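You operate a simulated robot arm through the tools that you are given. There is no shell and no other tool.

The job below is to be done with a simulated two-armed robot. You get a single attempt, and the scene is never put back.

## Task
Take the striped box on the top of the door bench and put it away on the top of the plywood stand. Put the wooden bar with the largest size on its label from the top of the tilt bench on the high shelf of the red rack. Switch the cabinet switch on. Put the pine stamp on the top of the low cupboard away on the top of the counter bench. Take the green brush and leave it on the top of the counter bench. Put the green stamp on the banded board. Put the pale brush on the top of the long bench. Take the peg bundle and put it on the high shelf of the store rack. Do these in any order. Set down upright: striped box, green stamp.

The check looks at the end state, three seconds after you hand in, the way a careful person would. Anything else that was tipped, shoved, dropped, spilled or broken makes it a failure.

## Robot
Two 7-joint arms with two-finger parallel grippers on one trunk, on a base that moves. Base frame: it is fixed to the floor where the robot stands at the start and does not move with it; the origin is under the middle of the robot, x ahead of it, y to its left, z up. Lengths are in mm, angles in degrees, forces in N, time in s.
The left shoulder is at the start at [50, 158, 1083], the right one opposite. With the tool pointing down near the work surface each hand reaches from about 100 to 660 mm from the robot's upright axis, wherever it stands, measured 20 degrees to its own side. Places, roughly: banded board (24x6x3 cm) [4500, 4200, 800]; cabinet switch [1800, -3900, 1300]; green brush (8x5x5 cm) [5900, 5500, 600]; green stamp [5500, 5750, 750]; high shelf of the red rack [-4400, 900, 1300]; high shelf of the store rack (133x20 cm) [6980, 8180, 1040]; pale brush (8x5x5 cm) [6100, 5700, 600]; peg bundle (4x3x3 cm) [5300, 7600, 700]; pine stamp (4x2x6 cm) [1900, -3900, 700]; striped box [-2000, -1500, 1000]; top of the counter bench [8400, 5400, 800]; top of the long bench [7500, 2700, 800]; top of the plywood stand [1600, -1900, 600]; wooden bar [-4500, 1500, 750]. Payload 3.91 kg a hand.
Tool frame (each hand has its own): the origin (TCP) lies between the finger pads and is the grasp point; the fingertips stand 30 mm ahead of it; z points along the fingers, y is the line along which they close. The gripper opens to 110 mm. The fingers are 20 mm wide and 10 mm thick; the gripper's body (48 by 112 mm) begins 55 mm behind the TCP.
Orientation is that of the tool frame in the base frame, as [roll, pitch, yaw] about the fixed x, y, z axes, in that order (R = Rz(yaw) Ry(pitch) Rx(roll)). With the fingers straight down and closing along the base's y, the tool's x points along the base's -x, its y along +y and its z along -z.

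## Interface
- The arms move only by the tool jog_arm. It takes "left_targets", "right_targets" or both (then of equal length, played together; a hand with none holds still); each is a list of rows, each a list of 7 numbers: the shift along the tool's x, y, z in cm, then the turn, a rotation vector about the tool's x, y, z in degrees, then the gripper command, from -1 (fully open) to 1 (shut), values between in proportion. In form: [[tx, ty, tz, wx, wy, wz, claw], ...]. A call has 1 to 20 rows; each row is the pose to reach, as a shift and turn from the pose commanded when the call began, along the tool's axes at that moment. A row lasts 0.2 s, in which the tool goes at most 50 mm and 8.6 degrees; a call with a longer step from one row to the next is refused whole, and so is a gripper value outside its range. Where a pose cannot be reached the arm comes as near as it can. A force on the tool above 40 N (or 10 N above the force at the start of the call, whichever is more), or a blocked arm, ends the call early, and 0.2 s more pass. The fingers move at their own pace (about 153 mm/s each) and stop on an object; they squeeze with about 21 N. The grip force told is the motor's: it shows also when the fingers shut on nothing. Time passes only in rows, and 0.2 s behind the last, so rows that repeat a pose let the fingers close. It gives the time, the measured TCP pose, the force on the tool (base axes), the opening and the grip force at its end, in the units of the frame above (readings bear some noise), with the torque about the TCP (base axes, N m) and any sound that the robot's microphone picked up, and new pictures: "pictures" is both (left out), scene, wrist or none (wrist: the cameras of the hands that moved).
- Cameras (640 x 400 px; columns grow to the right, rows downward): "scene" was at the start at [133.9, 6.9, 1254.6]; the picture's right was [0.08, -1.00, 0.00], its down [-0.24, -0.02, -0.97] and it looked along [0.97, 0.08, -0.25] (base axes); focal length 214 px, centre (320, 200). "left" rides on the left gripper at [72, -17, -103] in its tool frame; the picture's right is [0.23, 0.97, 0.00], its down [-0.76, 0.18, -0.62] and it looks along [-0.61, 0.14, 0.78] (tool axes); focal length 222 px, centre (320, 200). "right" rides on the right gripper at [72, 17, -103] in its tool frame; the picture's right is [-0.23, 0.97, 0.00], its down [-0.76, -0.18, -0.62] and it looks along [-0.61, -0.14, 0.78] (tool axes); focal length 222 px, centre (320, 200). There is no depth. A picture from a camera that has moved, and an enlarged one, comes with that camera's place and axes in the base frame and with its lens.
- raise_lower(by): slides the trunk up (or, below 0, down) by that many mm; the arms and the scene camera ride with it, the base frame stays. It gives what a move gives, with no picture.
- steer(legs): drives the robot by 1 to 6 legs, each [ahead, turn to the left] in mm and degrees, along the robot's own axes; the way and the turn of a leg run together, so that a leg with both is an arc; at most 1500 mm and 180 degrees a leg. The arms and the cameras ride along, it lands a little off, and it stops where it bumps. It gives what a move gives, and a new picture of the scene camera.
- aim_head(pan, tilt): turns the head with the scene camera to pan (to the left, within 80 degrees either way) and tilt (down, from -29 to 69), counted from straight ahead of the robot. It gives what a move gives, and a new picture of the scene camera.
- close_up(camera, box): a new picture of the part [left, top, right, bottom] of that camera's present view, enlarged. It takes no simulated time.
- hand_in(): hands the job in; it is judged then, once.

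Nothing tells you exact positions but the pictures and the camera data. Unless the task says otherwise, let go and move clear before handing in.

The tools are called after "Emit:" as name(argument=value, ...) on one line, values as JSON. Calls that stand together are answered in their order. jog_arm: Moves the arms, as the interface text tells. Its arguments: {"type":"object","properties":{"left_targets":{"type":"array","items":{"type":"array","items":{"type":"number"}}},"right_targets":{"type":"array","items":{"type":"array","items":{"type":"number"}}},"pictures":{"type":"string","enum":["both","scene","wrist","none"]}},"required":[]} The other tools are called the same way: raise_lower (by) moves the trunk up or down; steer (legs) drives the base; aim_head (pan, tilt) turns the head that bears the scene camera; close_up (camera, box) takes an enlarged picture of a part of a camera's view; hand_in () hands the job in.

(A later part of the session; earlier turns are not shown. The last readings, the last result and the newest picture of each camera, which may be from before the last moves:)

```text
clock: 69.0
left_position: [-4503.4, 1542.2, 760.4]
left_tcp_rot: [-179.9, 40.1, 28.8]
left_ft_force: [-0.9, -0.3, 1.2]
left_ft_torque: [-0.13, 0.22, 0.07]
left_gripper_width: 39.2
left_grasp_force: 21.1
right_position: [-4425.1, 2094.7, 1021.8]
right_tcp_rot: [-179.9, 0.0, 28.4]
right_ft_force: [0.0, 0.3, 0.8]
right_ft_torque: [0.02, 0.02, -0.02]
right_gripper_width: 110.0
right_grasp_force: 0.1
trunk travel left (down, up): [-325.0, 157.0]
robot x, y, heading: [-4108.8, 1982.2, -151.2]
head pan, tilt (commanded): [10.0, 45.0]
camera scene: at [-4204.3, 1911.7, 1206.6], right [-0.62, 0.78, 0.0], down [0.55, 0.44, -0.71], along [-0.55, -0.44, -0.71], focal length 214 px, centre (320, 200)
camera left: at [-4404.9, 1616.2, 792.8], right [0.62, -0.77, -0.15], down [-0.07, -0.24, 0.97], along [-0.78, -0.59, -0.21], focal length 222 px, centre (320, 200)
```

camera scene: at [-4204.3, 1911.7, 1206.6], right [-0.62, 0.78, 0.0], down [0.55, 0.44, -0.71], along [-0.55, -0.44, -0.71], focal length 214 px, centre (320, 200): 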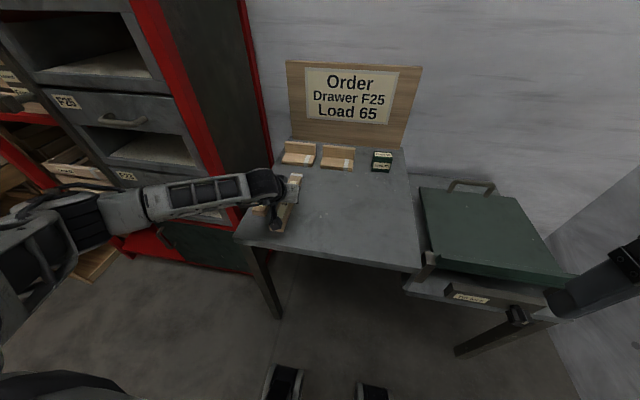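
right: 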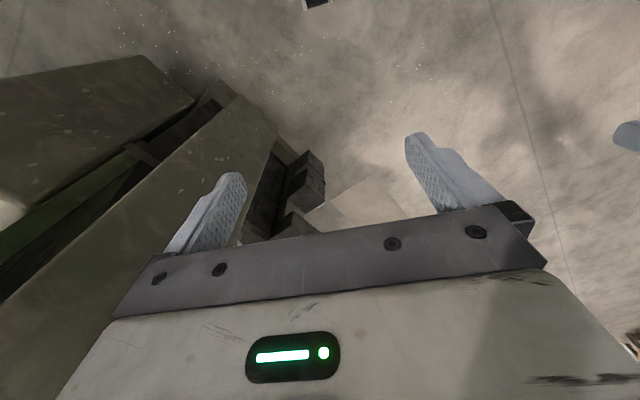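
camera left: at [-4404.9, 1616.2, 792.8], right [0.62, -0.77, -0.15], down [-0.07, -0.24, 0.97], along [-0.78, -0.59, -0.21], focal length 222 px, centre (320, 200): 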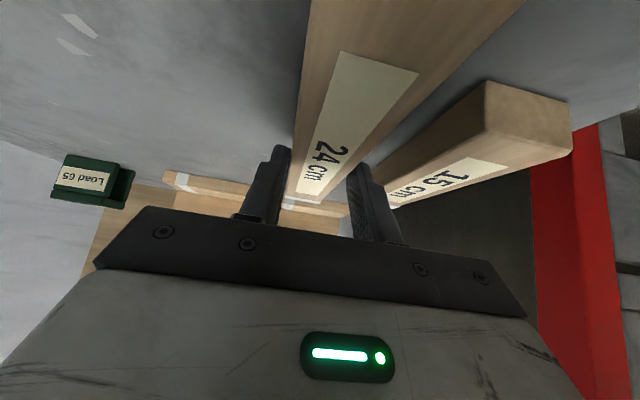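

The grip holds the bar (39 mm, 21 N). Lifting straight up.

Emit:
jog_arm(left_targets=[[-1.29, 0, -1.53, 0, 0, 0, 1], [-3.86, 0, -4.6, 0, 0, 0, 1], [-6.43, 0, -7.66, 0, 0, 0, 1], [-9, 0, -10.7, 0, 0, 0, 1], [-9, 0, -10.7, 0, 0, 0, 1]])

```text
clock: 70.2
left_position: [-4504.2, 1541.2, 900.2]
left_tcp_rot: [180.0, 39.9, 28.6]
left_ft_force: [0.3, -0.2, -1.2]
left_ft_torque: [0.01, 0.0, 0.02]
left_gripper_width: 39.3
left_grasp_force: 20.8
right_position: [-4425.8, 2092.8, 1022.4]
right_tcp_rot: [179.9, -0.1, 28.5]
right_ft_force: [1.2, -0.1, -0.7]
right_ft_torque: [-0.03, 0.02, 0.0]
right_gripper_width: 110.2
right_grasp_force: 0.1
trunk travel left (down, up): [-325.0, 157.0]
robot x, y, heading: [-4104.7, 1982.5, -151.2]
head pan, tilt (commanded): [10.0, 45.0]
camera scene: at [-4204.5, 1911.6, 1206.5], right [-0.62, 0.78, 0.0], down [0.55, 0.44, -0.71], along [-0.55, -0.44, -0.71], focal length 214 px, centre (320, 200)
camera left: at [-4405.7, 1615.7, 933.3], right [0.62, -0.77, -0.15], down [-0.07, -0.24, 0.97], along [-0.78, -0.59, -0.21], focal length 222 px, centre (320, 200)
```

scene: 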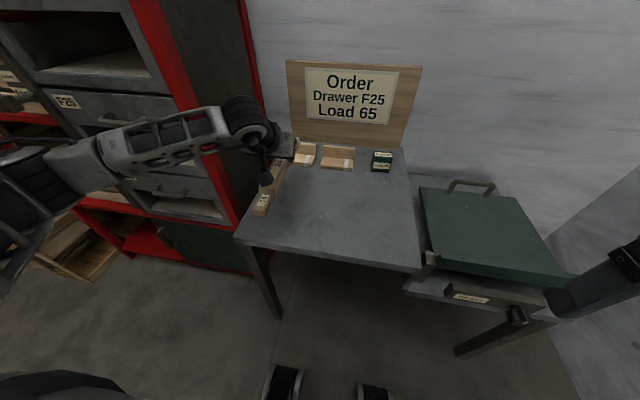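
left: 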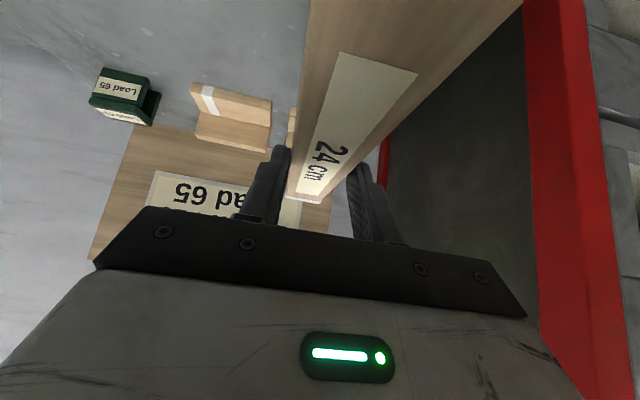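

The bar is held and aligned. I'll retract the left hand toward the body and up, raise the trunk, then work my way over in front of the rack.

Emit:
jog_arm(left_targets=[[0.39, 0, -4.4, 0, 0, 0, 1], [0.78, 0, -8.8, 0, 0, 0, 1], [1.16, 0, -13.2, 0, 0, 0, 1], [1.55, 0, -17.6, 0, 0, 0, 1], [1.94, 0, -22, 0, 0, 0, 1], [2.33, 0, -26.4, 0, 0, 0, 1], [2.7, 0, -30.8, 0, 0, 0, 1], [3.1, 0, -35.2, 0, 0, 0, 1], [3.1, 0, -35.2, 0, 0, 0, 1]], pictures="none")

Emit:
raise_lower(by=150)

Emit:
aim_head(pan=30, tilt=20)

```text
clock: 72.2
left_position: [-4283.7, 1663.5, 1151.2]
left_tcp_rot: [180.0, 40.0, 28.8]
left_ft_force: [-0.5, -0.5, -1.6]
left_ft_torque: [0.03, -0.03, -0.01]
left_gripper_width: 39.5
left_grasp_force: 21.7
right_position: [-4426.1, 2092.4, 1021.4]
right_tcp_rot: [180.0, 0.0, 28.5]
right_ft_force: [-0.3, 1.0, 0.1]
right_ft_torque: [0.01, 0.01, -0.02]
right_gripper_width: 110.1
right_grasp_force: 0.0
trunk travel left (down, up): [-325.0, 157.0]
robot x, y, heading: [-4107.3, 1981.5, -151.4]
head pan, tilt (commanded): [10.0, 45.0]
```

```text
clock: 74.0
left_position: [-4284.6, 1663.3, 1300.8]
left_tcp_rot: [-179.8, 40.1, 28.8]
left_ft_force: [-0.1, 0.4, -0.8]
left_ft_torque: [0.0, 0.0, -0.02]
left_gripper_width: 39.2
left_grasp_force: 21.3
right_position: [-4425.3, 2093.7, 1170.1]
right_tcp_rot: [-179.9, 0.0, 28.5]
right_ft_force: [1.1, 0.2, -0.3]
right_ft_torque: [-0.02, 0.03, 0.0]
right_gripper_width: 109.9
right_grasp_force: 0.1
trunk travel left (down, up): [-475.0, 7.0]
robot x, y, heading: [-4108.9, 1980.9, -151.5]
head pan, tilt (commanded): [10.0, 45.0]
```

```text
clock: 74.8
left_position: [-4284.5, 1663.3, 1300.1]
left_tcp_rot: [-179.9, 39.9, 28.8]
left_ft_force: [0.3, -0.9, -1.4]
left_ft_torque: [0.02, -0.01, 0.01]
left_gripper_width: 39.5
left_grasp_force: 20.8
right_position: [-4425.0, 2093.7, 1171.3]
right_tcp_rot: [-179.9, -0.1, 28.5]
right_ft_force: [-0.1, 0.0, -0.6]
right_ft_torque: [0.01, 0.01, 0.0]
right_gripper_width: 110.1
right_grasp_force: 0.0
trunk travel left (down, up): [-475.0, 7.0]
robot x, y, heading: [-4106.6, 1982.1, -151.3]
head pan, tilt (commanded): [30.0, 20.0]
camera scene: at [-4189.5, 1882.8, 1395.1], right [-0.85, 0.52, 0.0], down [0.18, 0.29, -0.94], along [-0.49, -0.8, -0.34], focal length 214 px, centre (320, 200)
```

scene: 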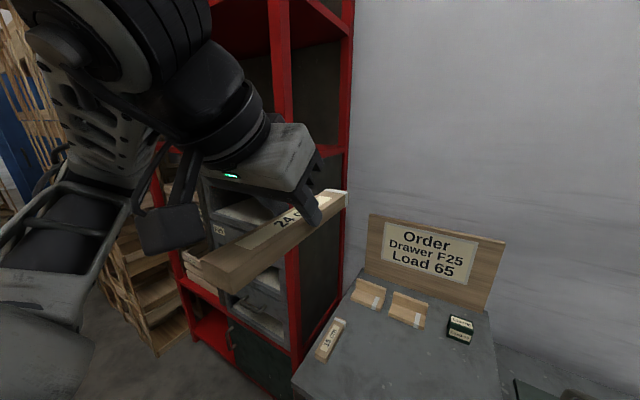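

The bar is held well. Now I'll back off a bit and turn left toward the corridor in front of the rack.

Emit:
aim_head(pan=0, tilt=25)

Emit:
steer(legs=[[-180, 0], [0, 89]])

```text
clock: 75.8
left_position: [-4283.4, 1663.8, 1299.8]
left_tcp_rot: [-179.9, 40.1, 28.7]
left_ft_force: [-0.1, -1.1, -1.1]
left_ft_torque: [0.01, -0.07, 0.0]
left_gripper_width: 39.6
left_grasp_force: 21.1
right_position: [-4425.3, 2093.6, 1170.9]
right_tcp_rot: [-180.0, -0.1, 28.5]
right_ft_force: [0.7, 0.3, 0.1]
right_ft_torque: [-0.03, -0.02, -0.01]
right_gripper_width: 109.9
right_grasp_force: 0.0
trunk travel left (down, up): [-475.0, 7.0]
robot x, y, heading: [-4108.6, 1980.7, -151.4]
head pan, tilt (commanded): [0.0, 25.0]
camera scene: at [-4221.7, 1918.1, 1387.1], right [-0.48, 0.88, 0.0], down [0.37, 0.2, -0.91], along [-0.8, -0.43, -0.42], focal length 214 px, centre (320, 200)
```

scene: 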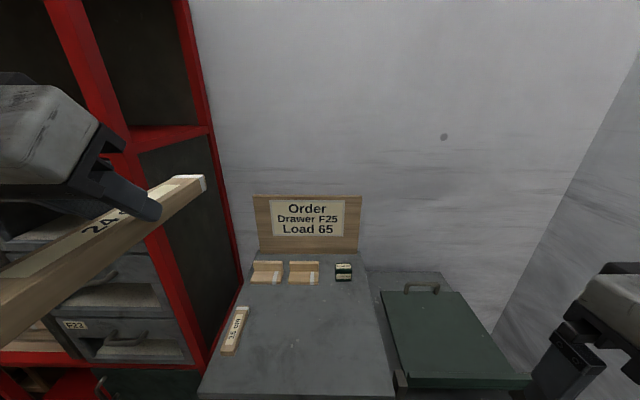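

```text
clock: 81.1
left_position: [-3630.3, 1886.4, 1301.5]
left_tcp_rot: [-179.8, 40.0, 117.8]
left_ft_force: [-0.7, -0.1, -1.7]
left_ft_torque: [0.04, -0.02, 0.02]
left_gripper_width: 39.2
left_grasp_force: 20.9
right_position: [-4065.4, 1750.9, 1170.9]
right_tcp_rot: [-180.0, -0.1, 117.6]
right_ft_force: [-0.2, -0.2, -0.3]
right_ft_torque: [0.02, 0.0, -0.02]
right_gripper_width: 110.2
right_grasp_force: 0.1
trunk travel left (down, up): [-475.0, 7.0]
robot x, y, heading: [-3947.9, 2068.3, -62.4]
head pan, tilt (commanded): [0.0, 25.0]
camera scene: at [-3884.9, 1951.2, 1387.1], right [-0.89, -0.46, 0.0], down [-0.2, 0.37, -0.91], along [0.42, -0.8, -0.42], focal length 214 px, centre (320, 200)
```

scene: 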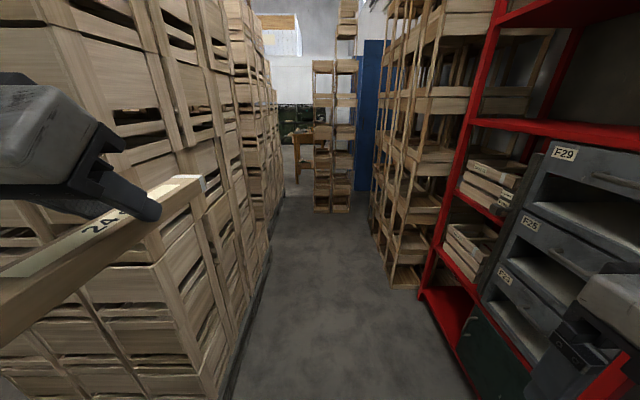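

The corridor between crates and rack is wide enough. I'll angle right toward the rack, drive in, and turn to face it, watching the crate corner.

Emit:
steer(legs=[[0, -27], [475, 0]])

Emit:
steer(legs=[[0, -63]])

```text
clock: 85.3
left_position: [-3743.8, 1289.2, 1299.9]
left_tcp_rot: [180.0, 40.0, 91.0]
left_ft_force: [0.0, 0.3, -2.0]
left_ft_torque: [0.07, 0.03, -0.01]
left_gripper_width: 39.4
left_grasp_force: 21.2
right_position: [-4189.8, 1364.1, 1171.4]
right_tcp_rot: [-180.0, -0.1, 90.8]
right_ft_force: [0.0, 0.2, 0.0]
right_ft_torque: [0.03, 0.0, 0.01]
right_gripper_width: 109.8
right_grasp_force: 0.1
trunk travel left (down, up): [-475.0, 7.0]
robot x, y, heading: [-3942.4, 1592.5, -89.4]
head pan, tilt (commanded): [0.0, 25.0]
camera scene: at [-3939.7, 1462.2, 1387.0], right [-1.0, -0.02, 0.0], down [-0.01, 0.42, -0.91], along [0.01, -0.91, -0.42], focal length 214 px, centre (320, 200)
```

scene: 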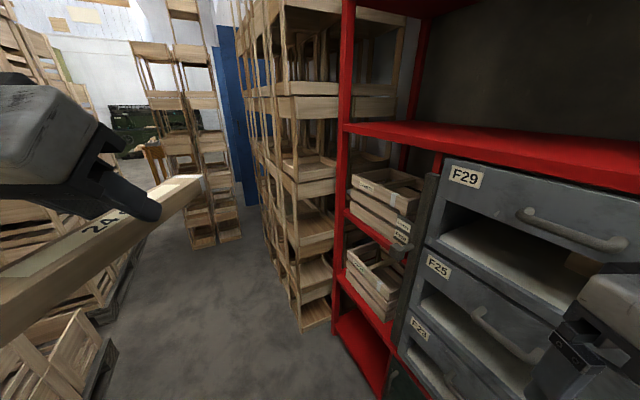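

```text
clock: 88.5
left_position: [-4125.7, 1279.9, 1300.8]
left_tcp_rot: [-180.0, 40.0, 27.8]
left_ft_force: [-0.7, 0.2, -1.9]
left_ft_torque: [0.02, -0.04, -0.05]
left_gripper_width: 39.4
left_grasp_force: 21.6
right_position: [-4259.6, 1711.8, 1171.7]
right_tcp_rot: [180.0, -0.1, 27.5]
right_ft_force: [0.1, -0.6, -1.0]
right_ft_torque: [-0.02, 0.01, 0.01]
right_gripper_width: 110.0
right_grasp_force: 0.0
trunk travel left (down, up): [-475.0, 7.0]
robot x, y, heading: [-3946.1, 1593.8, -152.3]
head pan, tilt (commanded): [0.0, 25.0]
camera scene: at [-4059.0, 1533.6, 1387.1], right [-0.46, 0.89, 0.0], down [0.37, 0.2, -0.91], along [-0.8, -0.42, -0.42], focal length 214 px, centre (320, 200)
```

scene: 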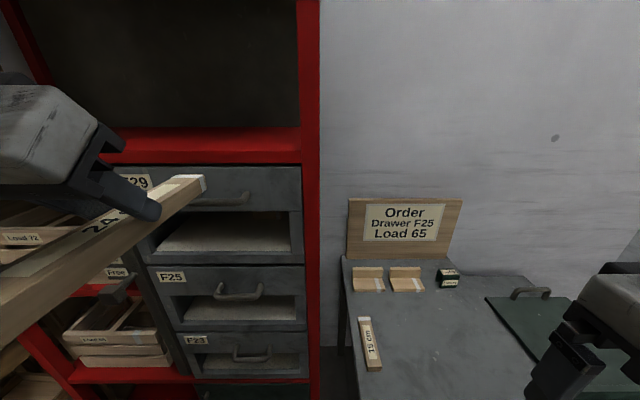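

I'm in front of the rack; the high shelf's surface is about z≈1295 and the right post is at my centreline, so the left hand is well placed. I'll raise the bar above the shelf lip and check before inserting.

Emit:
jog_arm(left_targets=[[-2.1, 0, -2.5, 0, 0, 0, 1], [-4.5, 0, -5.36, 0, 0, 0, 1], [-6.8, 0, -3.43, 0, 0, 0, 1], [-9.1, 0, -1.5, 0, 0, 0, 1], [-9.1, 0, -1.5, 0, 0, 0, 1]])

Emit:
aim_head(pan=20, tilt=15)

```text
clock: 89.7
left_position: [-4176.9, 1250.4, 1371.3]
left_tcp_rot: [-180.0, 40.0, 27.8]
left_ft_force: [-0.5, 0.6, -1.4]
left_ft_torque: [-0.01, -0.04, -0.02]
left_gripper_width: 39.4
left_grasp_force: 21.3
right_position: [-4258.6, 1711.9, 1171.8]
right_tcp_rot: [-179.9, 0.0, 27.7]
right_ft_force: [0.0, -1.4, 0.1]
right_ft_torque: [-0.02, 0.0, -0.01]
right_gripper_width: 110.3
right_grasp_force: 0.1
trunk travel left (down, up): [-475.0, 7.0]
robot x, y, heading: [-3940.3, 1595.8, -152.6]
head pan, tilt (commanded): [0.0, 25.0]
camera scene: at [-4058.7, 1533.4, 1387.1], right [-0.46, 0.89, 0.0], down [0.37, 0.2, -0.91], along [-0.8, -0.42, -0.42], focal length 214 px, centre (320, 200)
camera left: at [-4077.8, 1322.5, 1403.6], right [0.61, -0.78, -0.15], down [-0.08, -0.24, 0.97], along [-0.79, -0.58, -0.21], focal length 222 px, centre (320, 200)
```

scene: 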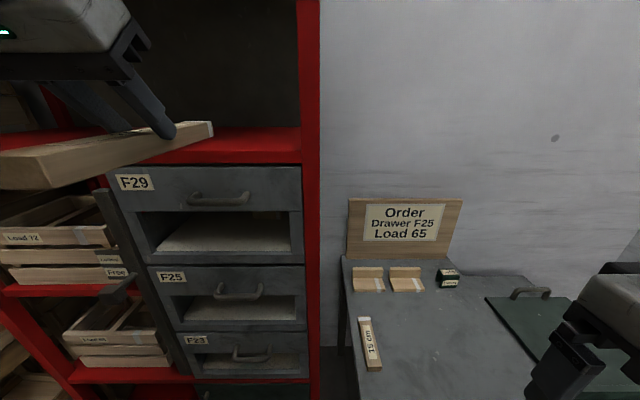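
left: 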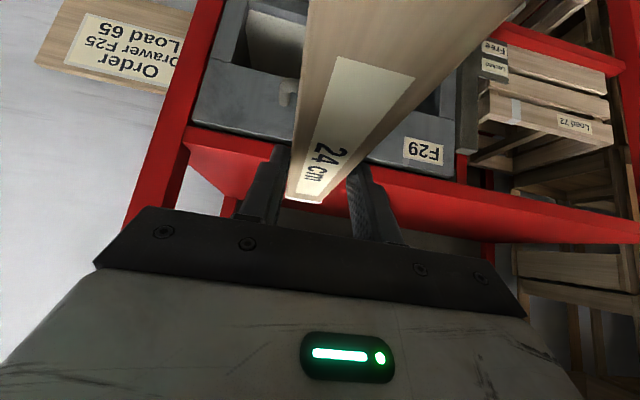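

```text
clock: 90.5
left_position: [-4178.2, 1249.6, 1369.7]
left_tcp_rot: [-179.9, 40.1, 27.7]
left_ft_force: [-0.1, 0.7, -1.5]
left_ft_torque: [0.0, -0.01, 0.0]
left_gripper_width: 39.3
left_grasp_force: 20.4
right_position: [-4259.6, 1712.4, 1171.2]
right_tcp_rot: [179.9, -0.1, 27.6]
right_ft_force: [-0.2, 0.0, -0.6]
right_ft_torque: [0.06, -0.02, 0.0]
right_gripper_width: 109.9
right_grasp_force: 0.2
trunk travel left (down, up): [-475.0, 7.0]
robot x, y, heading: [-3944.7, 1594.1, -152.6]
head pan, tilt (commanded): [20.0, 15.0]
camera scene: at [-4040.3, 1507.2, 1403.3], right [-0.74, 0.67, 0.0], down [0.17, 0.19, -0.97], along [-0.65, -0.71, -0.26], focal length 214 px, centre (320, 200)
```

scene: 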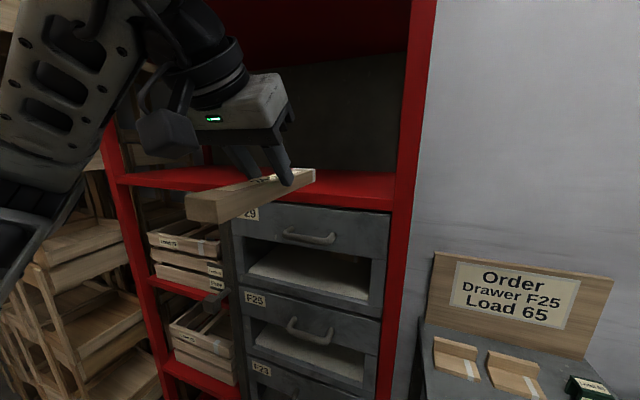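

The bar clears the shelf lip. Moving it straight in by about 310 mm.

Emit:
jog_arm(left_targets=[[-3.4, 0, 2.84, 0, 0, 0, 1], [-6.8, 0, 5.69, 0, 0, 0, 1], [-10.2, 0, 8.53, 0, 0, 0, 1], [-13.6, 0, 11.4, 0, 0, 0, 1], [-17, 0, 14.2, 0, 0, 0, 1], [-20.4, 0, 17.1, 0, 0, 0, 1], [-23.75, 0, 19.9, 0, 0, 0, 1], [-23.75, 0, 19.9, 0, 0, 0, 1]])

```text
clock: 92.3
left_position: [-4452.1, 1104.4, 1371.3]
left_tcp_rot: [179.9, 40.1, 27.6]
left_ft_force: [1.3, -0.4, -1.1]
left_ft_torque: [-0.01, 0.03, 0.0]
left_gripper_width: 39.7
left_grasp_force: 20.6
right_position: [-4258.7, 1710.7, 1172.3]
right_tcp_rot: [-179.9, 0.0, 27.6]
right_ft_force: [0.5, 0.4, 0.4]
right_ft_torque: [-0.01, -0.02, -0.03]
right_gripper_width: 110.2
right_grasp_force: 0.1
trunk travel left (down, up): [-475.0, 7.0]
robot x, y, heading: [-3942.3, 1596.3, -152.2]
head pan, tilt (commanded): [20.0, 15.0]
camera scene: at [-4039.4, 1506.1, 1403.3], right [-0.74, 0.67, 0.0], down [0.17, 0.19, -0.97], along [-0.65, -0.71, -0.26], focal length 214 px, centre (320, 200)
camera left: at [-4351.9, 1177.5, 1403.8], right [0.61, -0.78, -0.15], down [-0.08, -0.24, 0.97], along [-0.79, -0.58, -0.21], focal length 222 px, centre (320, 200)
```

scene: 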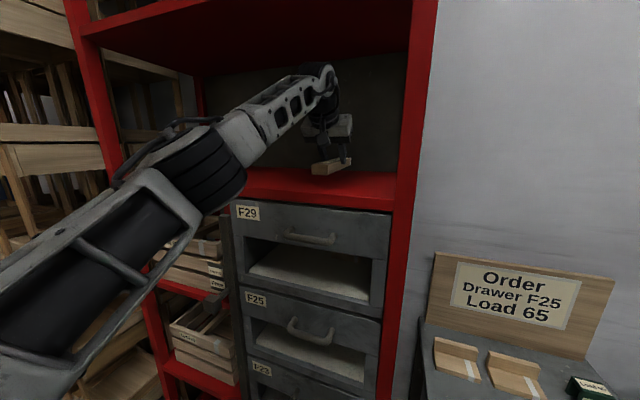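
left: 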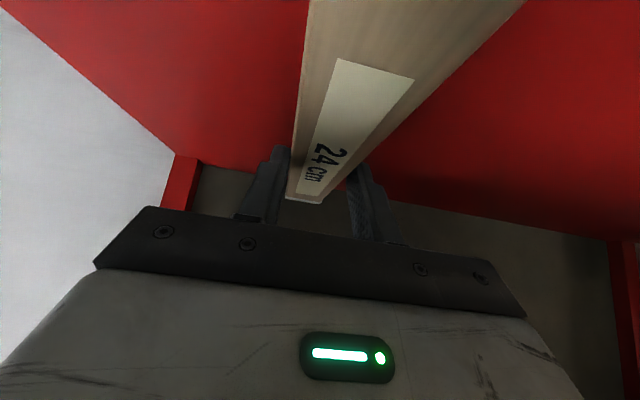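

Emit:
close_up(camera="scene", box=[220, 60, 420, 220])

Emit:
jog_arm(left_targets=[[0.64, 0, 0.77, 0, 0, 0, 1], [1.29, 0, 1.53, 0, 0, 0, 1], [1.8, 0, 2.15, 0, 0, 0, 1], [1.8, 0, 2.15, 0, 0, 0, 1]])

Emit:
close_up(camera="scene", box=[220, 60, 420, 220])

```text
2.50 times, centred on (320, 140) of scene
camera zoom: at [-4039.4, 1506.1, 1403.3], right [-0.74, 0.67, 0.0], down [0.17, 0.19, -0.97], along [-0.65, -0.71, -0.26], focal length 536 px, centre (320, 350)
```

zoom: 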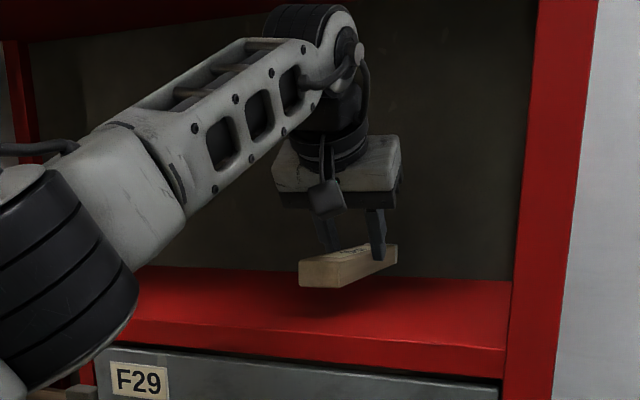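

```text
clock: 93.3
left_position: [-4452.4, 1106.2, 1343.7]
left_tcp_rot: [-180.0, 40.0, 27.6]
left_ft_force: [0.0, 0.1, -0.8]
left_ft_torque: [-0.02, -0.01, 0.0]
left_gripper_width: 39.5
left_grasp_force: 21.1
right_position: [-4260.3, 1713.1, 1172.2]
right_tcp_rot: [179.9, 0.0, 27.6]
right_ft_force: [0.9, -0.4, 0.4]
right_ft_torque: [0.0, 0.02, -0.02]
right_gripper_width: 109.7
right_grasp_force: 0.0
trunk travel left (down, up): [-475.0, 7.0]
robot x, y, heading: [-3944.2, 1593.7, -152.6]
head pan, tilt (commanded): [20.0, 15.0]
camera scene: at [-4040.3, 1507.3, 1403.3], right [-0.74, 0.67, 0.0], down [0.17, 0.19, -0.97], along [-0.65, -0.71, -0.26], focal length 214 px, centre (320, 200)
camera left: at [-4352.4, 1179.3, 1375.7], right [0.61, -0.78, -0.15], down [-0.08, -0.24, 0.97], along [-0.79, -0.58, -0.21], focal length 222 px, centre (320, 200)
```

scene: 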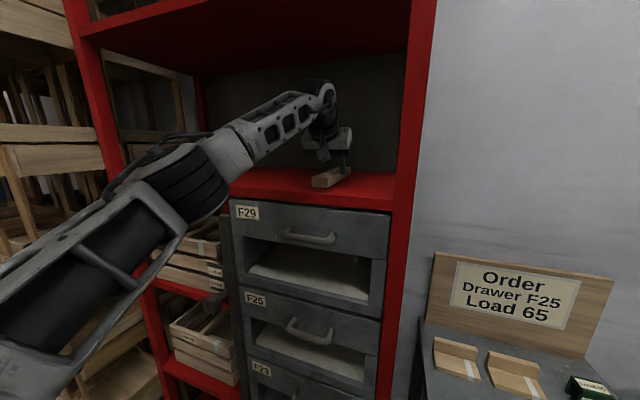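
left: 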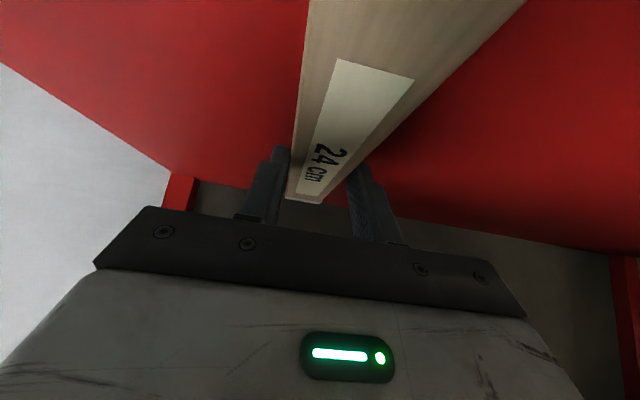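

```text
2.50 times, centred on (320, 140) of scene
camera zoom: at [-4040.3, 1507.3, 1403.3], right [-0.74, 0.67, 0.0], down [0.17, 0.19, -0.97], along [-0.65, -0.71, -0.26], focal length 536 px, centre (320, 350)
```

zoom: 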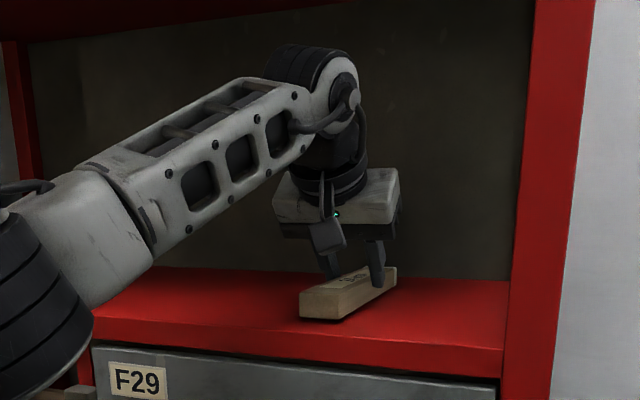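

Emit:
jog_arm(left_targets=[[0.26, 0, 0.31, 0, 0, 0, 1], [0.45, 0, 0.54, 0, 0, 0, 1], [0.45, 0, 0.54, 0, 0, 0, 1]], pictures="none")

```text
clock: 94.1
left_position: [-4451.9, 1106.3, 1340.1]
left_tcp_rot: [-180.0, 40.5, 27.8]
left_ft_force: [-4.4, -5.1, 15.4]
left_ft_torque: [-0.17, 0.17, -0.04]
left_gripper_width: 39.5
left_grasp_force: 21.3
right_position: [-4259.8, 1711.9, 1172.1]
right_tcp_rot: [-180.0, 0.0, 27.6]
right_ft_force: [0.1, -1.2, -0.7]
right_ft_torque: [-0.01, 0.0, -0.03]
right_gripper_width: 110.0
right_grasp_force: 0.0
trunk travel left (down, up): [-475.0, 7.0]
robot x, y, heading: [-3946.9, 1596.2, -152.1]
head pan, tilt (commanded): [20.0, 15.0]
```

The bar is resting on the shelf (15 N contact). Opening the fingers and withdrawing along the tool axis, then backward out of the rack.

Emit:
jog_arm(left_targets=[[0, 0, 0, 0, 0, 0, 0], [0, 0, 0, 0, 0, 0, -0.3], [0, 0, 0, 0, 0, 0, -0.3], [0, 0, -2, 0, 0, 0, -0.3], [0, 0, -5, 0, 0, 0, -0.3], [0, 0, -8, 0, 0, 0, -0.3], [3.4, 0, -10.9, 0, 0, 0, -0.3], [6.8, 0, -13.7, 0, 0, 0, -0.3], [10.2, 0, -16.5, 0, 0, 0, -0.3], [13.6, 0, -19.4, 0, 0, 0, -0.3], [17, 0, -22.2, 0, 0, 0, -0.3], [20.4, 0, -25.1, 0, 0, 0, -0.3]])

Emit:
close_up(camera="scene", box=[220, 60, 420, 220])

```text
clock: 96.7
left_position: [-4172.2, 1255.2, 1396.9]
left_tcp_rot: [-179.9, 40.1, 27.8]
left_ft_force: [0.5, 0.1, 0.4]
left_ft_torque: [0.0, 0.01, 0.01]
left_gripper_width: 71.5
left_grasp_force: 0.1
right_position: [-4258.2, 1711.4, 1172.5]
right_tcp_rot: [180.0, -0.1, 27.6]
right_ft_force: [-0.4, 0.0, -0.3]
right_ft_torque: [-0.01, 0.0, 0.0]
right_gripper_width: 109.8
right_grasp_force: 0.1
trunk travel left (down, up): [-475.0, 7.0]
robot x, y, heading: [-3943.9, 1597.0, -152.1]
head pan, tilt (commanded): [20.0, 15.0]
camera scene: at [-4039.1, 1507.8, 1403.5], right [-0.74, 0.67, 0.0], down [0.17, 0.19, -0.97], along [-0.65, -0.71, -0.26], focal length 214 px, centre (320, 200)
camera left: at [-4071.5, 1327.2, 1430.0], right [0.61, -0.78, -0.15], down [-0.08, -0.24, 0.97], along [-0.79, -0.58, -0.21], focal length 222 px, centre (320, 200)
```

scene: 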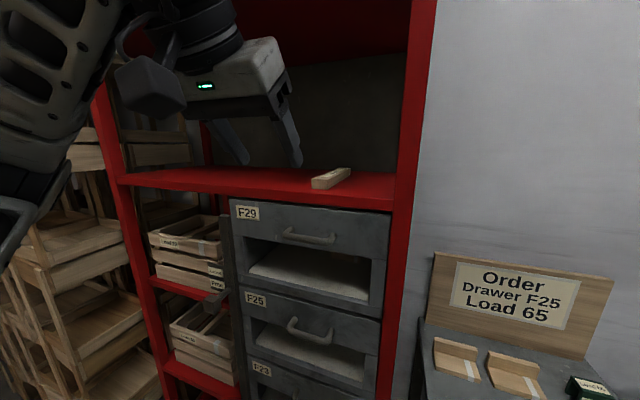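
left: 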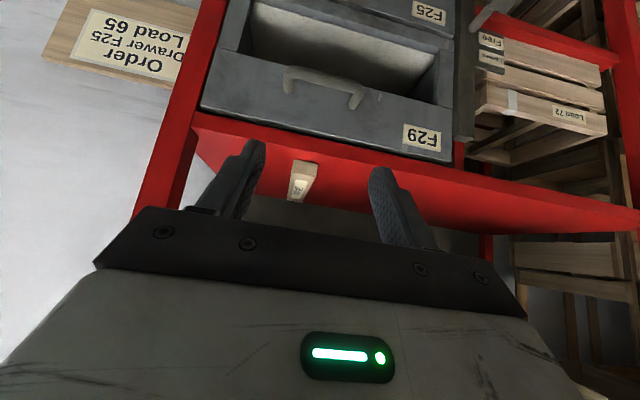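

```text
2.50 times, centred on (320, 140) of scene
camera zoom: at [-4039.1, 1507.8, 1403.5], right [-0.74, 0.67, 0.0], down [0.17, 0.19, -0.97], along [-0.65, -0.71, -0.26], focal length 536 px, centre (320, 350)
```

zoom: 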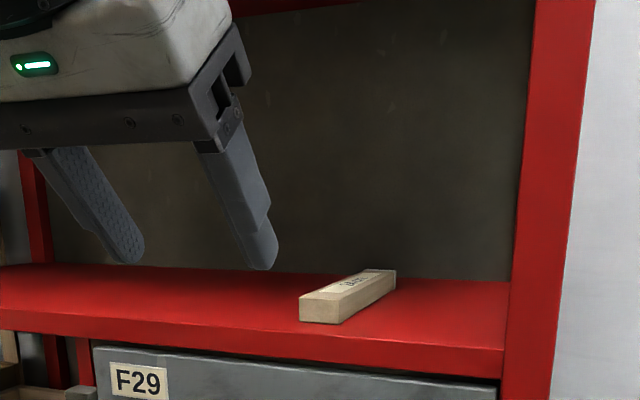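

The 24 cm bar lies on the high shelf. Now I'll tuck the left arm and retrace my way out of the corridor.

Emit:
jog_arm(left_targets=[[3.5, 0.77, 1.3, 0, 5.7, 0, -0.3], [7, 1.54, 2.6, 0, 11.4, 0, -0.5], [10.5, 2.3, 3.9, 0, 17.1, 0, -1], [14, 3.1, 5.1, 0, 22.8, 0, -1], [17.6, 3.9, 6.4, 0, 28.5, 0, -1], [21.1, 4.6, 7.7, 0, 34.2, 0, -1], [24.6, 5.4, 9, 0, 40, 0, -1], [24.6, 5.4, 9, 0, 40, 0, -1]], pictures="none")

Emit:
steer(legs=[[0, 63], [-650, 0], [0, 117]])

```text
clock: 98.5
left_position: [-4031.7, 1268.8, 1171.8]
left_tcp_rot: [180.0, 0.1, 27.6]
left_ft_force: [0.0, 0.2, -0.7]
left_ft_torque: [0.01, -0.01, -0.02]
left_gripper_width: 110.0
left_grasp_force: 0.0
right_position: [-4259.8, 1711.4, 1171.6]
right_tcp_rot: [-179.9, -0.1, 27.6]
right_ft_force: [-0.2, 0.3, 0.3]
right_ft_torque: [0.0, 0.01, 0.02]
right_gripper_width: 110.0
right_grasp_force: 0.2
trunk travel left (down, up): [-475.0, 7.0]
robot x, y, heading: [-3944.0, 1593.4, -152.1]
head pan, tilt (commanded): [20.0, 15.0]
```

```text
clock: 109.8
left_position: [-3865.2, 2568.7, 1169.5]
left_tcp_rot: [-180.0, 0.1, -152.9]
left_ft_force: [0.5, 0.4, 1.0]
left_ft_torque: [0.02, 0.0, -0.03]
left_gripper_width: 110.0
left_grasp_force: 0.0
right_position: [-3640.6, 2122.3, 1171.0]
right_tcp_rot: [-180.0, 0.0, -153.0]
right_ft_force: [0.1, -0.2, -0.2]
right_ft_torque: [0.04, 0.03, -0.02]
right_gripper_width: 110.0
right_grasp_force: 0.1
trunk travel left (down, up): [-475.0, 7.0]
robot x, y, heading: [-3956.1, 2240.1, 27.5]
head pan, tilt (commanded): [20.0, 15.0]
camera scene: at [-3857.3, 2328.6, 1403.4], right [0.73, -0.68, 0.0], down [-0.18, -0.19, -0.97], along [0.66, 0.71, -0.26], focal length 214 px, centre (320, 200)
```

scene: 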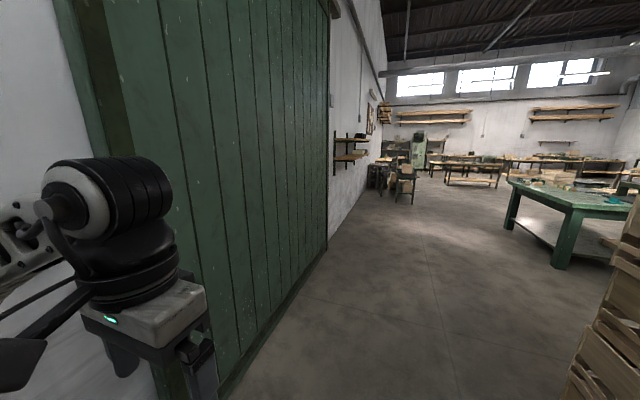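

Out of the corridor and facing the hall. Next I drive around the front of the crates toward the door bench.

Emit:
aim_head(pan=0, tilt=18)

Emit:
steer(legs=[[1500, 0], [530, 0], [0, -90]])

```text
clock: 110.6
left_position: [-3865.0, 2569.3, 1170.3]
left_tcp_rot: [180.0, -0.1, -152.8]
left_ft_force: [-0.1, 0.2, -0.6]
left_ft_torque: [0.02, -0.01, 0.01]
left_gripper_width: 110.0
left_grasp_force: 0.0
right_position: [-3641.4, 2122.5, 1171.0]
right_tcp_rot: [180.0, -0.1, -152.8]
right_ft_force: [0.3, 0.1, -0.4]
right_ft_torque: [-0.07, -0.01, 0.0]
right_gripper_width: 109.8
right_grasp_force: 0.1
trunk travel left (down, up): [-475.0, 7.0]
robot x, y, heading: [-3957.9, 2244.6, 27.3]
head pan, tilt (commanded): [0.0, 18.0]
camera scene: at [-3837.8, 2302.8, 1398.5], right [0.46, -0.89, 0.0], down [-0.27, -0.14, -0.95], along [0.85, 0.43, -0.31], focal length 214 px, centre (320, 200)
```

scene: 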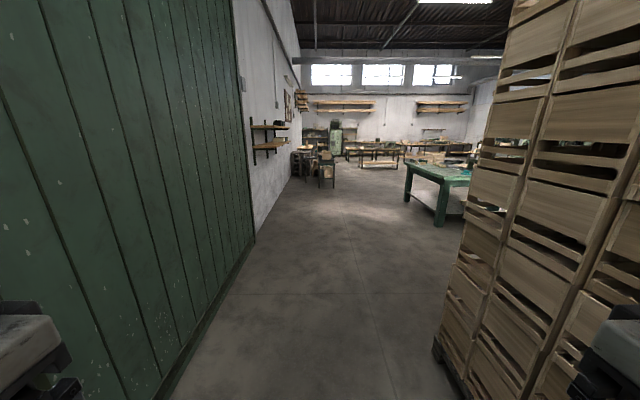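

```text
clock: 124.4
left_position: [-1831.5, 3064.5, 1169.8]
left_tcp_rot: [180.0, 0.0, 117.8]
left_ft_force: [-0.1, 0.1, -0.7]
left_ft_torque: [0.0, 0.0, 0.02]
left_gripper_width: 110.1
left_grasp_force: 0.0
right_position: [-2276.0, 2837.7, 1171.5]
right_tcp_rot: [180.0, 0.1, 117.7]
right_ft_force: [-0.1, 0.4, 0.5]
right_ft_torque: [0.0, 0.01, -0.01]
right_gripper_width: 110.1
right_grasp_force: 0.1
trunk travel left (down, up): [-475.0, 7.0]
robot x, y, heading: [-2160.0, 3154.6, -62.6]
head pan, tilt (commanded): [0.0, 18.0]
camera scene: at [-2096.4, 3036.1, 1398.5], right [-0.89, -0.47, 0.0], down [-0.14, 0.27, -0.95], along [0.44, -0.84, -0.31], focal length 214 px, centre (320, 200)
```

scene: 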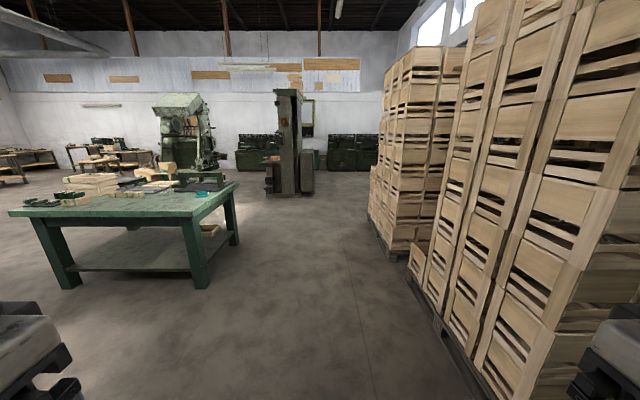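

The lane between the green table and the crates is clear. Driving down it toward the door bench.

Emit:
steer(legs=[[0, 1], [1500, 0], [1500, 0]])

```text
clock: 139.3
left_position: [-354.8, 433.2, 1170.6]
left_tcp_rot: [179.9, 0.0, 119.6]
left_ft_force: [0.4, 0.1, -0.3]
left_ft_torque: [0.01, -0.01, 0.01]
left_gripper_width: 110.0
left_grasp_force: 0.0
right_position: [-791.7, 193.5, 1171.2]
right_tcp_rot: [-179.9, -0.1, 119.4]
right_ft_force: [0.6, 0.9, 0.1]
right_ft_torque: [0.03, -0.05, 0.0]
right_gripper_width: 110.0
right_grasp_force: 0.1
trunk travel left (down, up): [-475.0, 7.0]
robot x, y, heading: [-682.1, 510.9, -60.7]
head pan, tilt (commanded): [0.0, 18.0]
camera scene: at [-618.6, 396.6, 1398.4], right [-0.87, -0.49, 0.0], down [-0.15, 0.27, -0.95], along [0.47, -0.83, -0.31], focal length 214 px, centre (320, 200)
```

scene: 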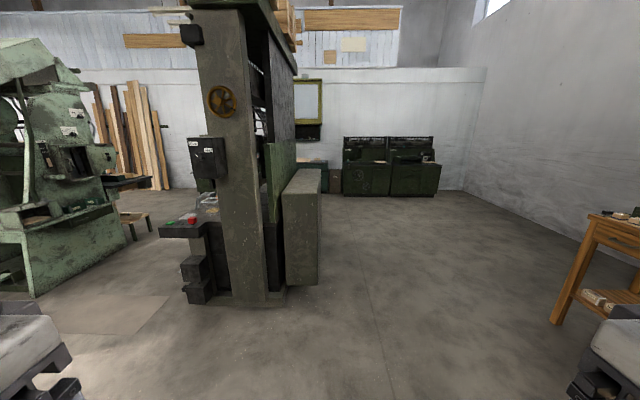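

Emit:
steer(legs=[[700, 0], [0, -65], [900, 0], [0, -26]])

```text
clock: 151.6
left_position: [-948.7, -1142.6, 1170.3]
left_tcp_rot: [-179.9, 0.0, 29.3]
left_ft_force: [-0.1, 1.1, 0.1]
left_ft_torque: [0.01, 0.02, 0.02]
left_gripper_width: 109.9
left_grasp_force: 0.1
right_position: [-1187.7, -705.6, 1171.6]
right_tcp_rot: [180.0, -0.2, 29.1]
right_ft_force: [0.0, -0.7, 0.6]
right_ft_torque: [-0.03, -0.01, 0.02]
right_gripper_width: 110.0
right_grasp_force: 0.0
trunk travel left (down, up): [-475.0, 7.0]
robot x, y, heading: [-864.1, -814.7, -150.7]
head pan, tilt (commanded): [0.0, 18.0]
camera scene: at [-983.2, -879.2, 1398.5], right [-0.49, 0.87, 0.0], down [0.27, 0.15, -0.95], along [-0.83, -0.46, -0.31], focal length 214 px, centre (320, 200)
```

scene: 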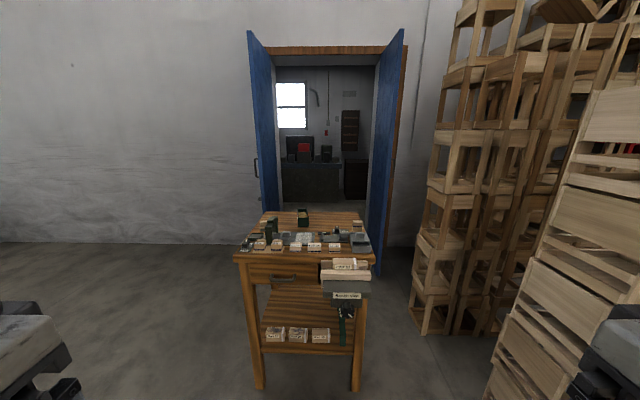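

Emit:
close_up(camera="scene", box=[230, 200, 380, 290])

Emit:
close_up(camera="scene", box=[235, 205, 305, 255])

Emit:
close_up(camera="scene", box=[290, 205, 380, 265])

```text
4.27 times, centred on (305, 245) of scene
camera zoom: at [-983.2, -879.2, 1398.5], right [-0.49, 0.87, 0.0], down [0.27, 0.15, -0.95], along [-0.83, -0.46, -0.31], focal length 915 px, centre (384, 8)
```

zoom: 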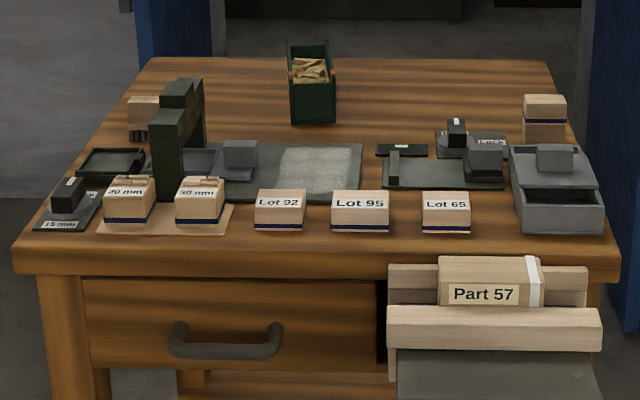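

```text
8.00 times, centred on (270, 230) of scene
camera zoom: at [-983.2, -879.2, 1398.5], right [-0.49, 0.87, 0.0], down [0.27, 0.15, -0.95], along [-0.83, -0.46, -0.31], focal length 1716 px, centre (720, -40)
```

zoom: 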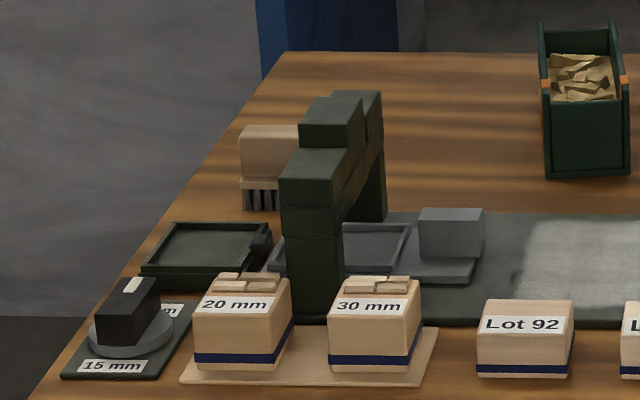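

```text
6.67 times, centred on (335, 235) of scene
camera zoom: at [-983.2, -879.2, 1398.5], right [-0.49, 0.87, 0.0], down [0.27, 0.15, -0.95], along [-0.83, -0.46, -0.31], focal length 1430 px, centre (220, -33)
```

zoom: 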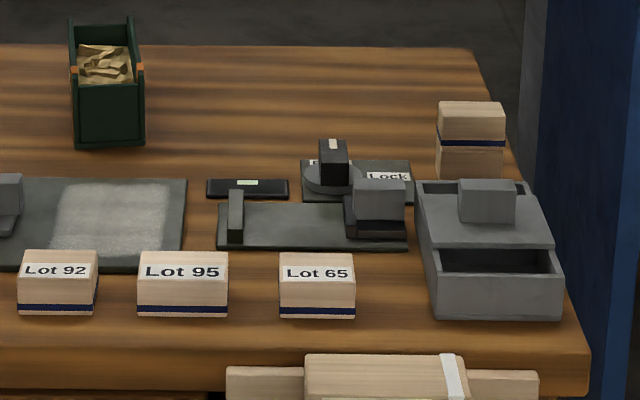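

I see small blocks with a blue edge and labels, and one open green box with an orange stripe holding wood bits, at about (-1900,-1490), which fits the listed place of the striped box. I'll move closer to look.

Emit:
steer(legs=[[430, 0]])

Emit:
aim_head(pan=0, tilt=40)

Emit:
close_up(camera="scene", box=[220, 110, 460, 260])

```text
clock: 154.2
left_position: [-1323.2, -1356.6, 1169.8]
left_tcp_rot: [-180.0, 0.0, 29.6]
left_ft_force: [0.2, -0.3, 0.0]
left_ft_torque: [0.01, -0.01, -0.04]
left_gripper_width: 110.0
left_grasp_force: 0.0
right_position: [-1566.4, -919.9, 1170.5]
right_tcp_rot: [-180.0, -0.1, 29.4]
right_ft_force: [0.5, -0.9, 0.3]
right_ft_torque: [0.02, -0.01, 0.02]
right_gripper_width: 110.2
right_grasp_force: 0.0
trunk travel left (down, up): [-475.0, 7.0]
robot x, y, heading: [-1245.2, -1024.3, -150.5]
head pan, tilt (commanded): [0.0, 18.0]
camera scene: at [-1360.8, -1092.9, 1398.4], right [-0.49, 0.87, 0.0], down [0.27, 0.15, -0.95], along [-0.83, -0.47, -0.31], focal length 214 px, centre (320, 200)
```

scene: 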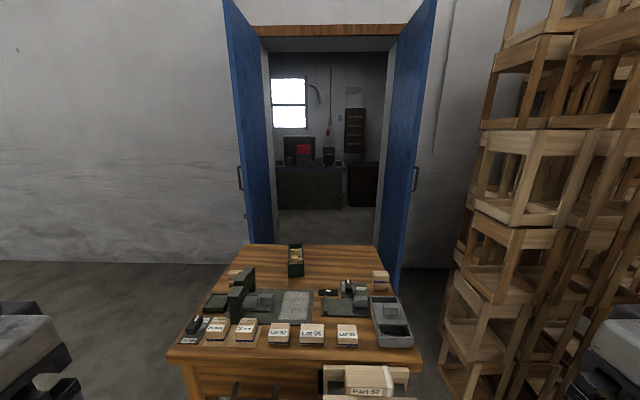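

```text
clock: 155.1
left_position: [-1323.9, -1356.6, 1170.5]
left_tcp_rot: [179.9, 0.0, 29.5]
left_ft_force: [0.3, 0.1, -0.1]
left_ft_torque: [0.01, -0.01, 0.0]
left_gripper_width: 110.3
left_grasp_force: 0.1
right_position: [-1565.4, -919.2, 1170.9]
right_tcp_rot: [-180.0, -0.2, 29.5]
right_ft_force: [0.5, 0.2, 0.1]
right_ft_torque: [0.03, 0.0, 0.0]
right_gripper_width: 110.2
right_grasp_force: 0.2
trunk travel left (down, up): [-475.0, 7.0]
robot x, y, heading: [-1244.7, -1027.5, -150.4]
head pan, tilt (commanded): [0.0, 40.0]
camera scene: at [-1353.2, -1088.5, 1363.9], right [-0.49, 0.87, 0.0], down [0.56, 0.32, -0.77], along [-0.67, -0.38, -0.64], focal length 214 px, centre (320, 200)
```

scene: 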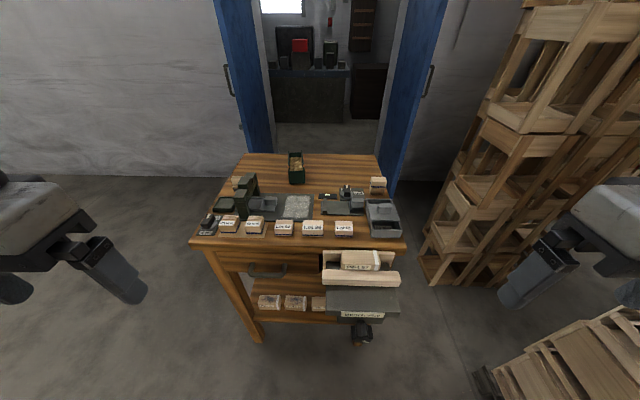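

```text
2.67 times, centred on (340, 185) of scene
camera zoom: at [-1353.2, -1088.5, 1363.9], right [-0.49, 0.87, 0.0], down [0.56, 0.32, -0.77], along [-0.67, -0.38, -0.64], focal length 572 px, centre (267, 240)
```

zoom: 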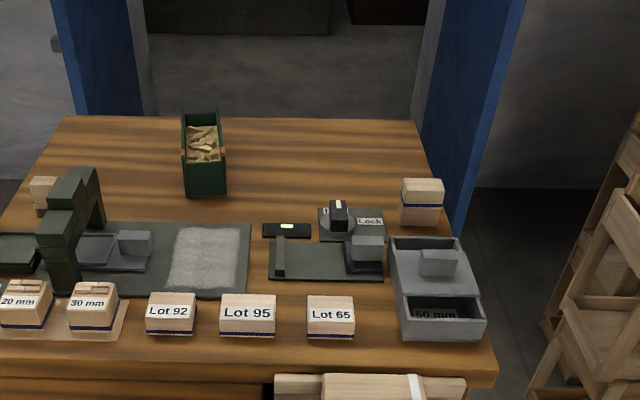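

Emit:
close_up(camera="scene", box=[340, 160, 410, 240])

Emit:
close_up(camera="scene", box=[275, 140, 320, 195])

Emit:
close_up(camera="scene", box=[245, 280, 345, 330])

```text
5.00 times, centred on (375, 200) of scene
camera zoom: at [-1353.2, -1088.5, 1363.9], right [-0.49, 0.87, 0.0], down [0.56, 0.32, -0.77], along [-0.67, -0.38, -0.64], focal length 1072 px, centre (45, 200)
```

zoom: 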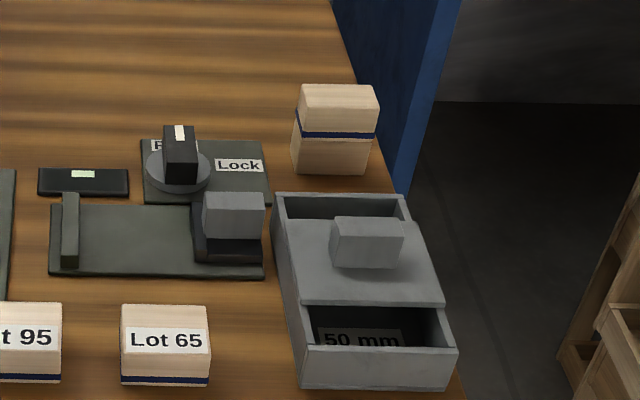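

```text
7.27 times, centred on (298, 168) of scene
camera zoom: at [-1353.2, -1088.5, 1363.9], right [-0.49, 0.87, 0.0], down [0.56, 0.32, -0.77], along [-0.67, -0.38, -0.64], focal length 1560 px, centre (484, 436)
```

zoom: 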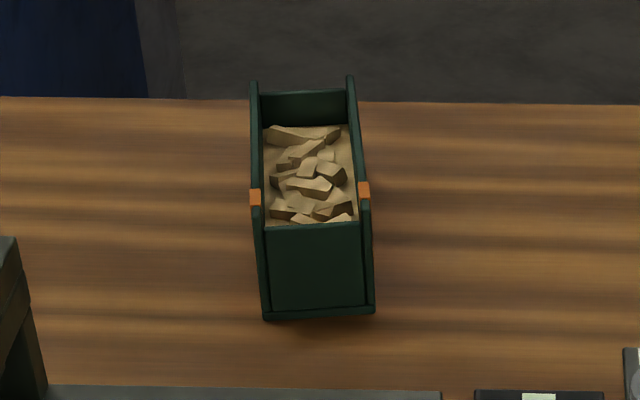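

```text
6.40 times, centred on (295, 305) of scene
camera zoom: at [-1353.2, -1088.5, 1363.9], right [-0.49, 0.87, 0.0], down [0.56, 0.32, -0.77], along [-0.67, -0.38, -0.64], focal length 1373 px, centre (480, -472)
```

zoom: 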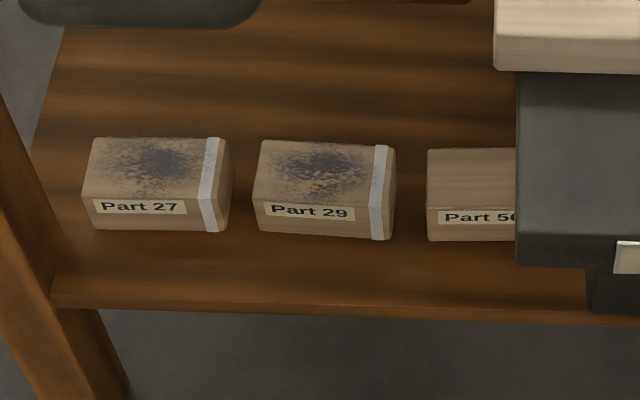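

The green open box with wood bits and orange side stripe matches the listed position (the blue-banded block is ~300 mm off), so I take it as the striped box. I'll move 110 mm closer and bring the left hand above it.

Emit:
steer(legs=[[110, 0]])

Emit:
close_up(camera="scene", box=[250, 130, 350, 230])

```text
clock: 156.3
left_position: [-1419.9, -1410.3, 1170.0]
left_tcp_rot: [180.0, 0.0, 29.6]
left_ft_force: [-0.8, -1.2, 0.1]
left_ft_torque: [0.0, -0.01, 0.02]
left_gripper_width: 110.1
left_grasp_force: 0.1
right_position: [-1661.1, -972.2, 1171.4]
right_tcp_rot: [179.9, -0.2, 29.5]
right_ft_force: [-0.2, -1.1, 1.3]
right_ft_torque: [0.0, 0.0, 0.0]
right_gripper_width: 109.9
right_grasp_force: 0.0
trunk travel left (down, up): [-475.0, 7.0]
robot x, y, heading: [-1342.8, -1077.5, -150.4]
head pan, tilt (commanded): [0.0, 40.0]
camera scene: at [-1448.5, -1142.3, 1363.7], right [-0.49, 0.87, 0.0], down [0.56, 0.32, -0.77], along [-0.67, -0.38, -0.64], focal length 214 px, centre (320, 200)
```

scene: 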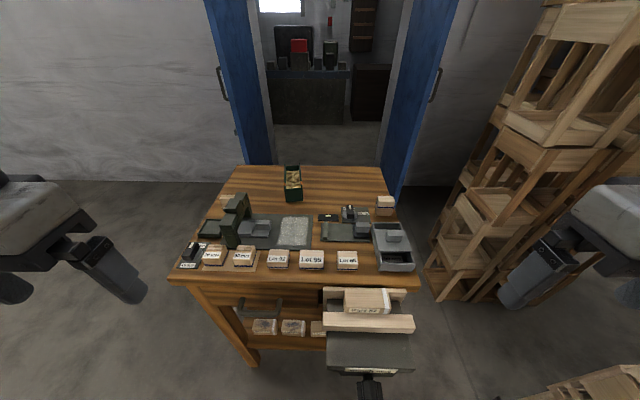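

```text
4.00 times, centred on (300, 180) of scene
camera zoom: at [-1448.5, -1142.3, 1363.7], right [-0.49, 0.87, 0.0], down [0.56, 0.32, -0.77], along [-0.67, -0.38, -0.64], focal length 858 px, centre (400, 280)
```

zoom: 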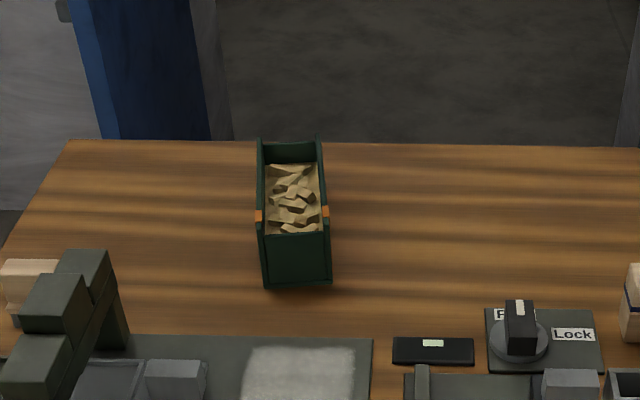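

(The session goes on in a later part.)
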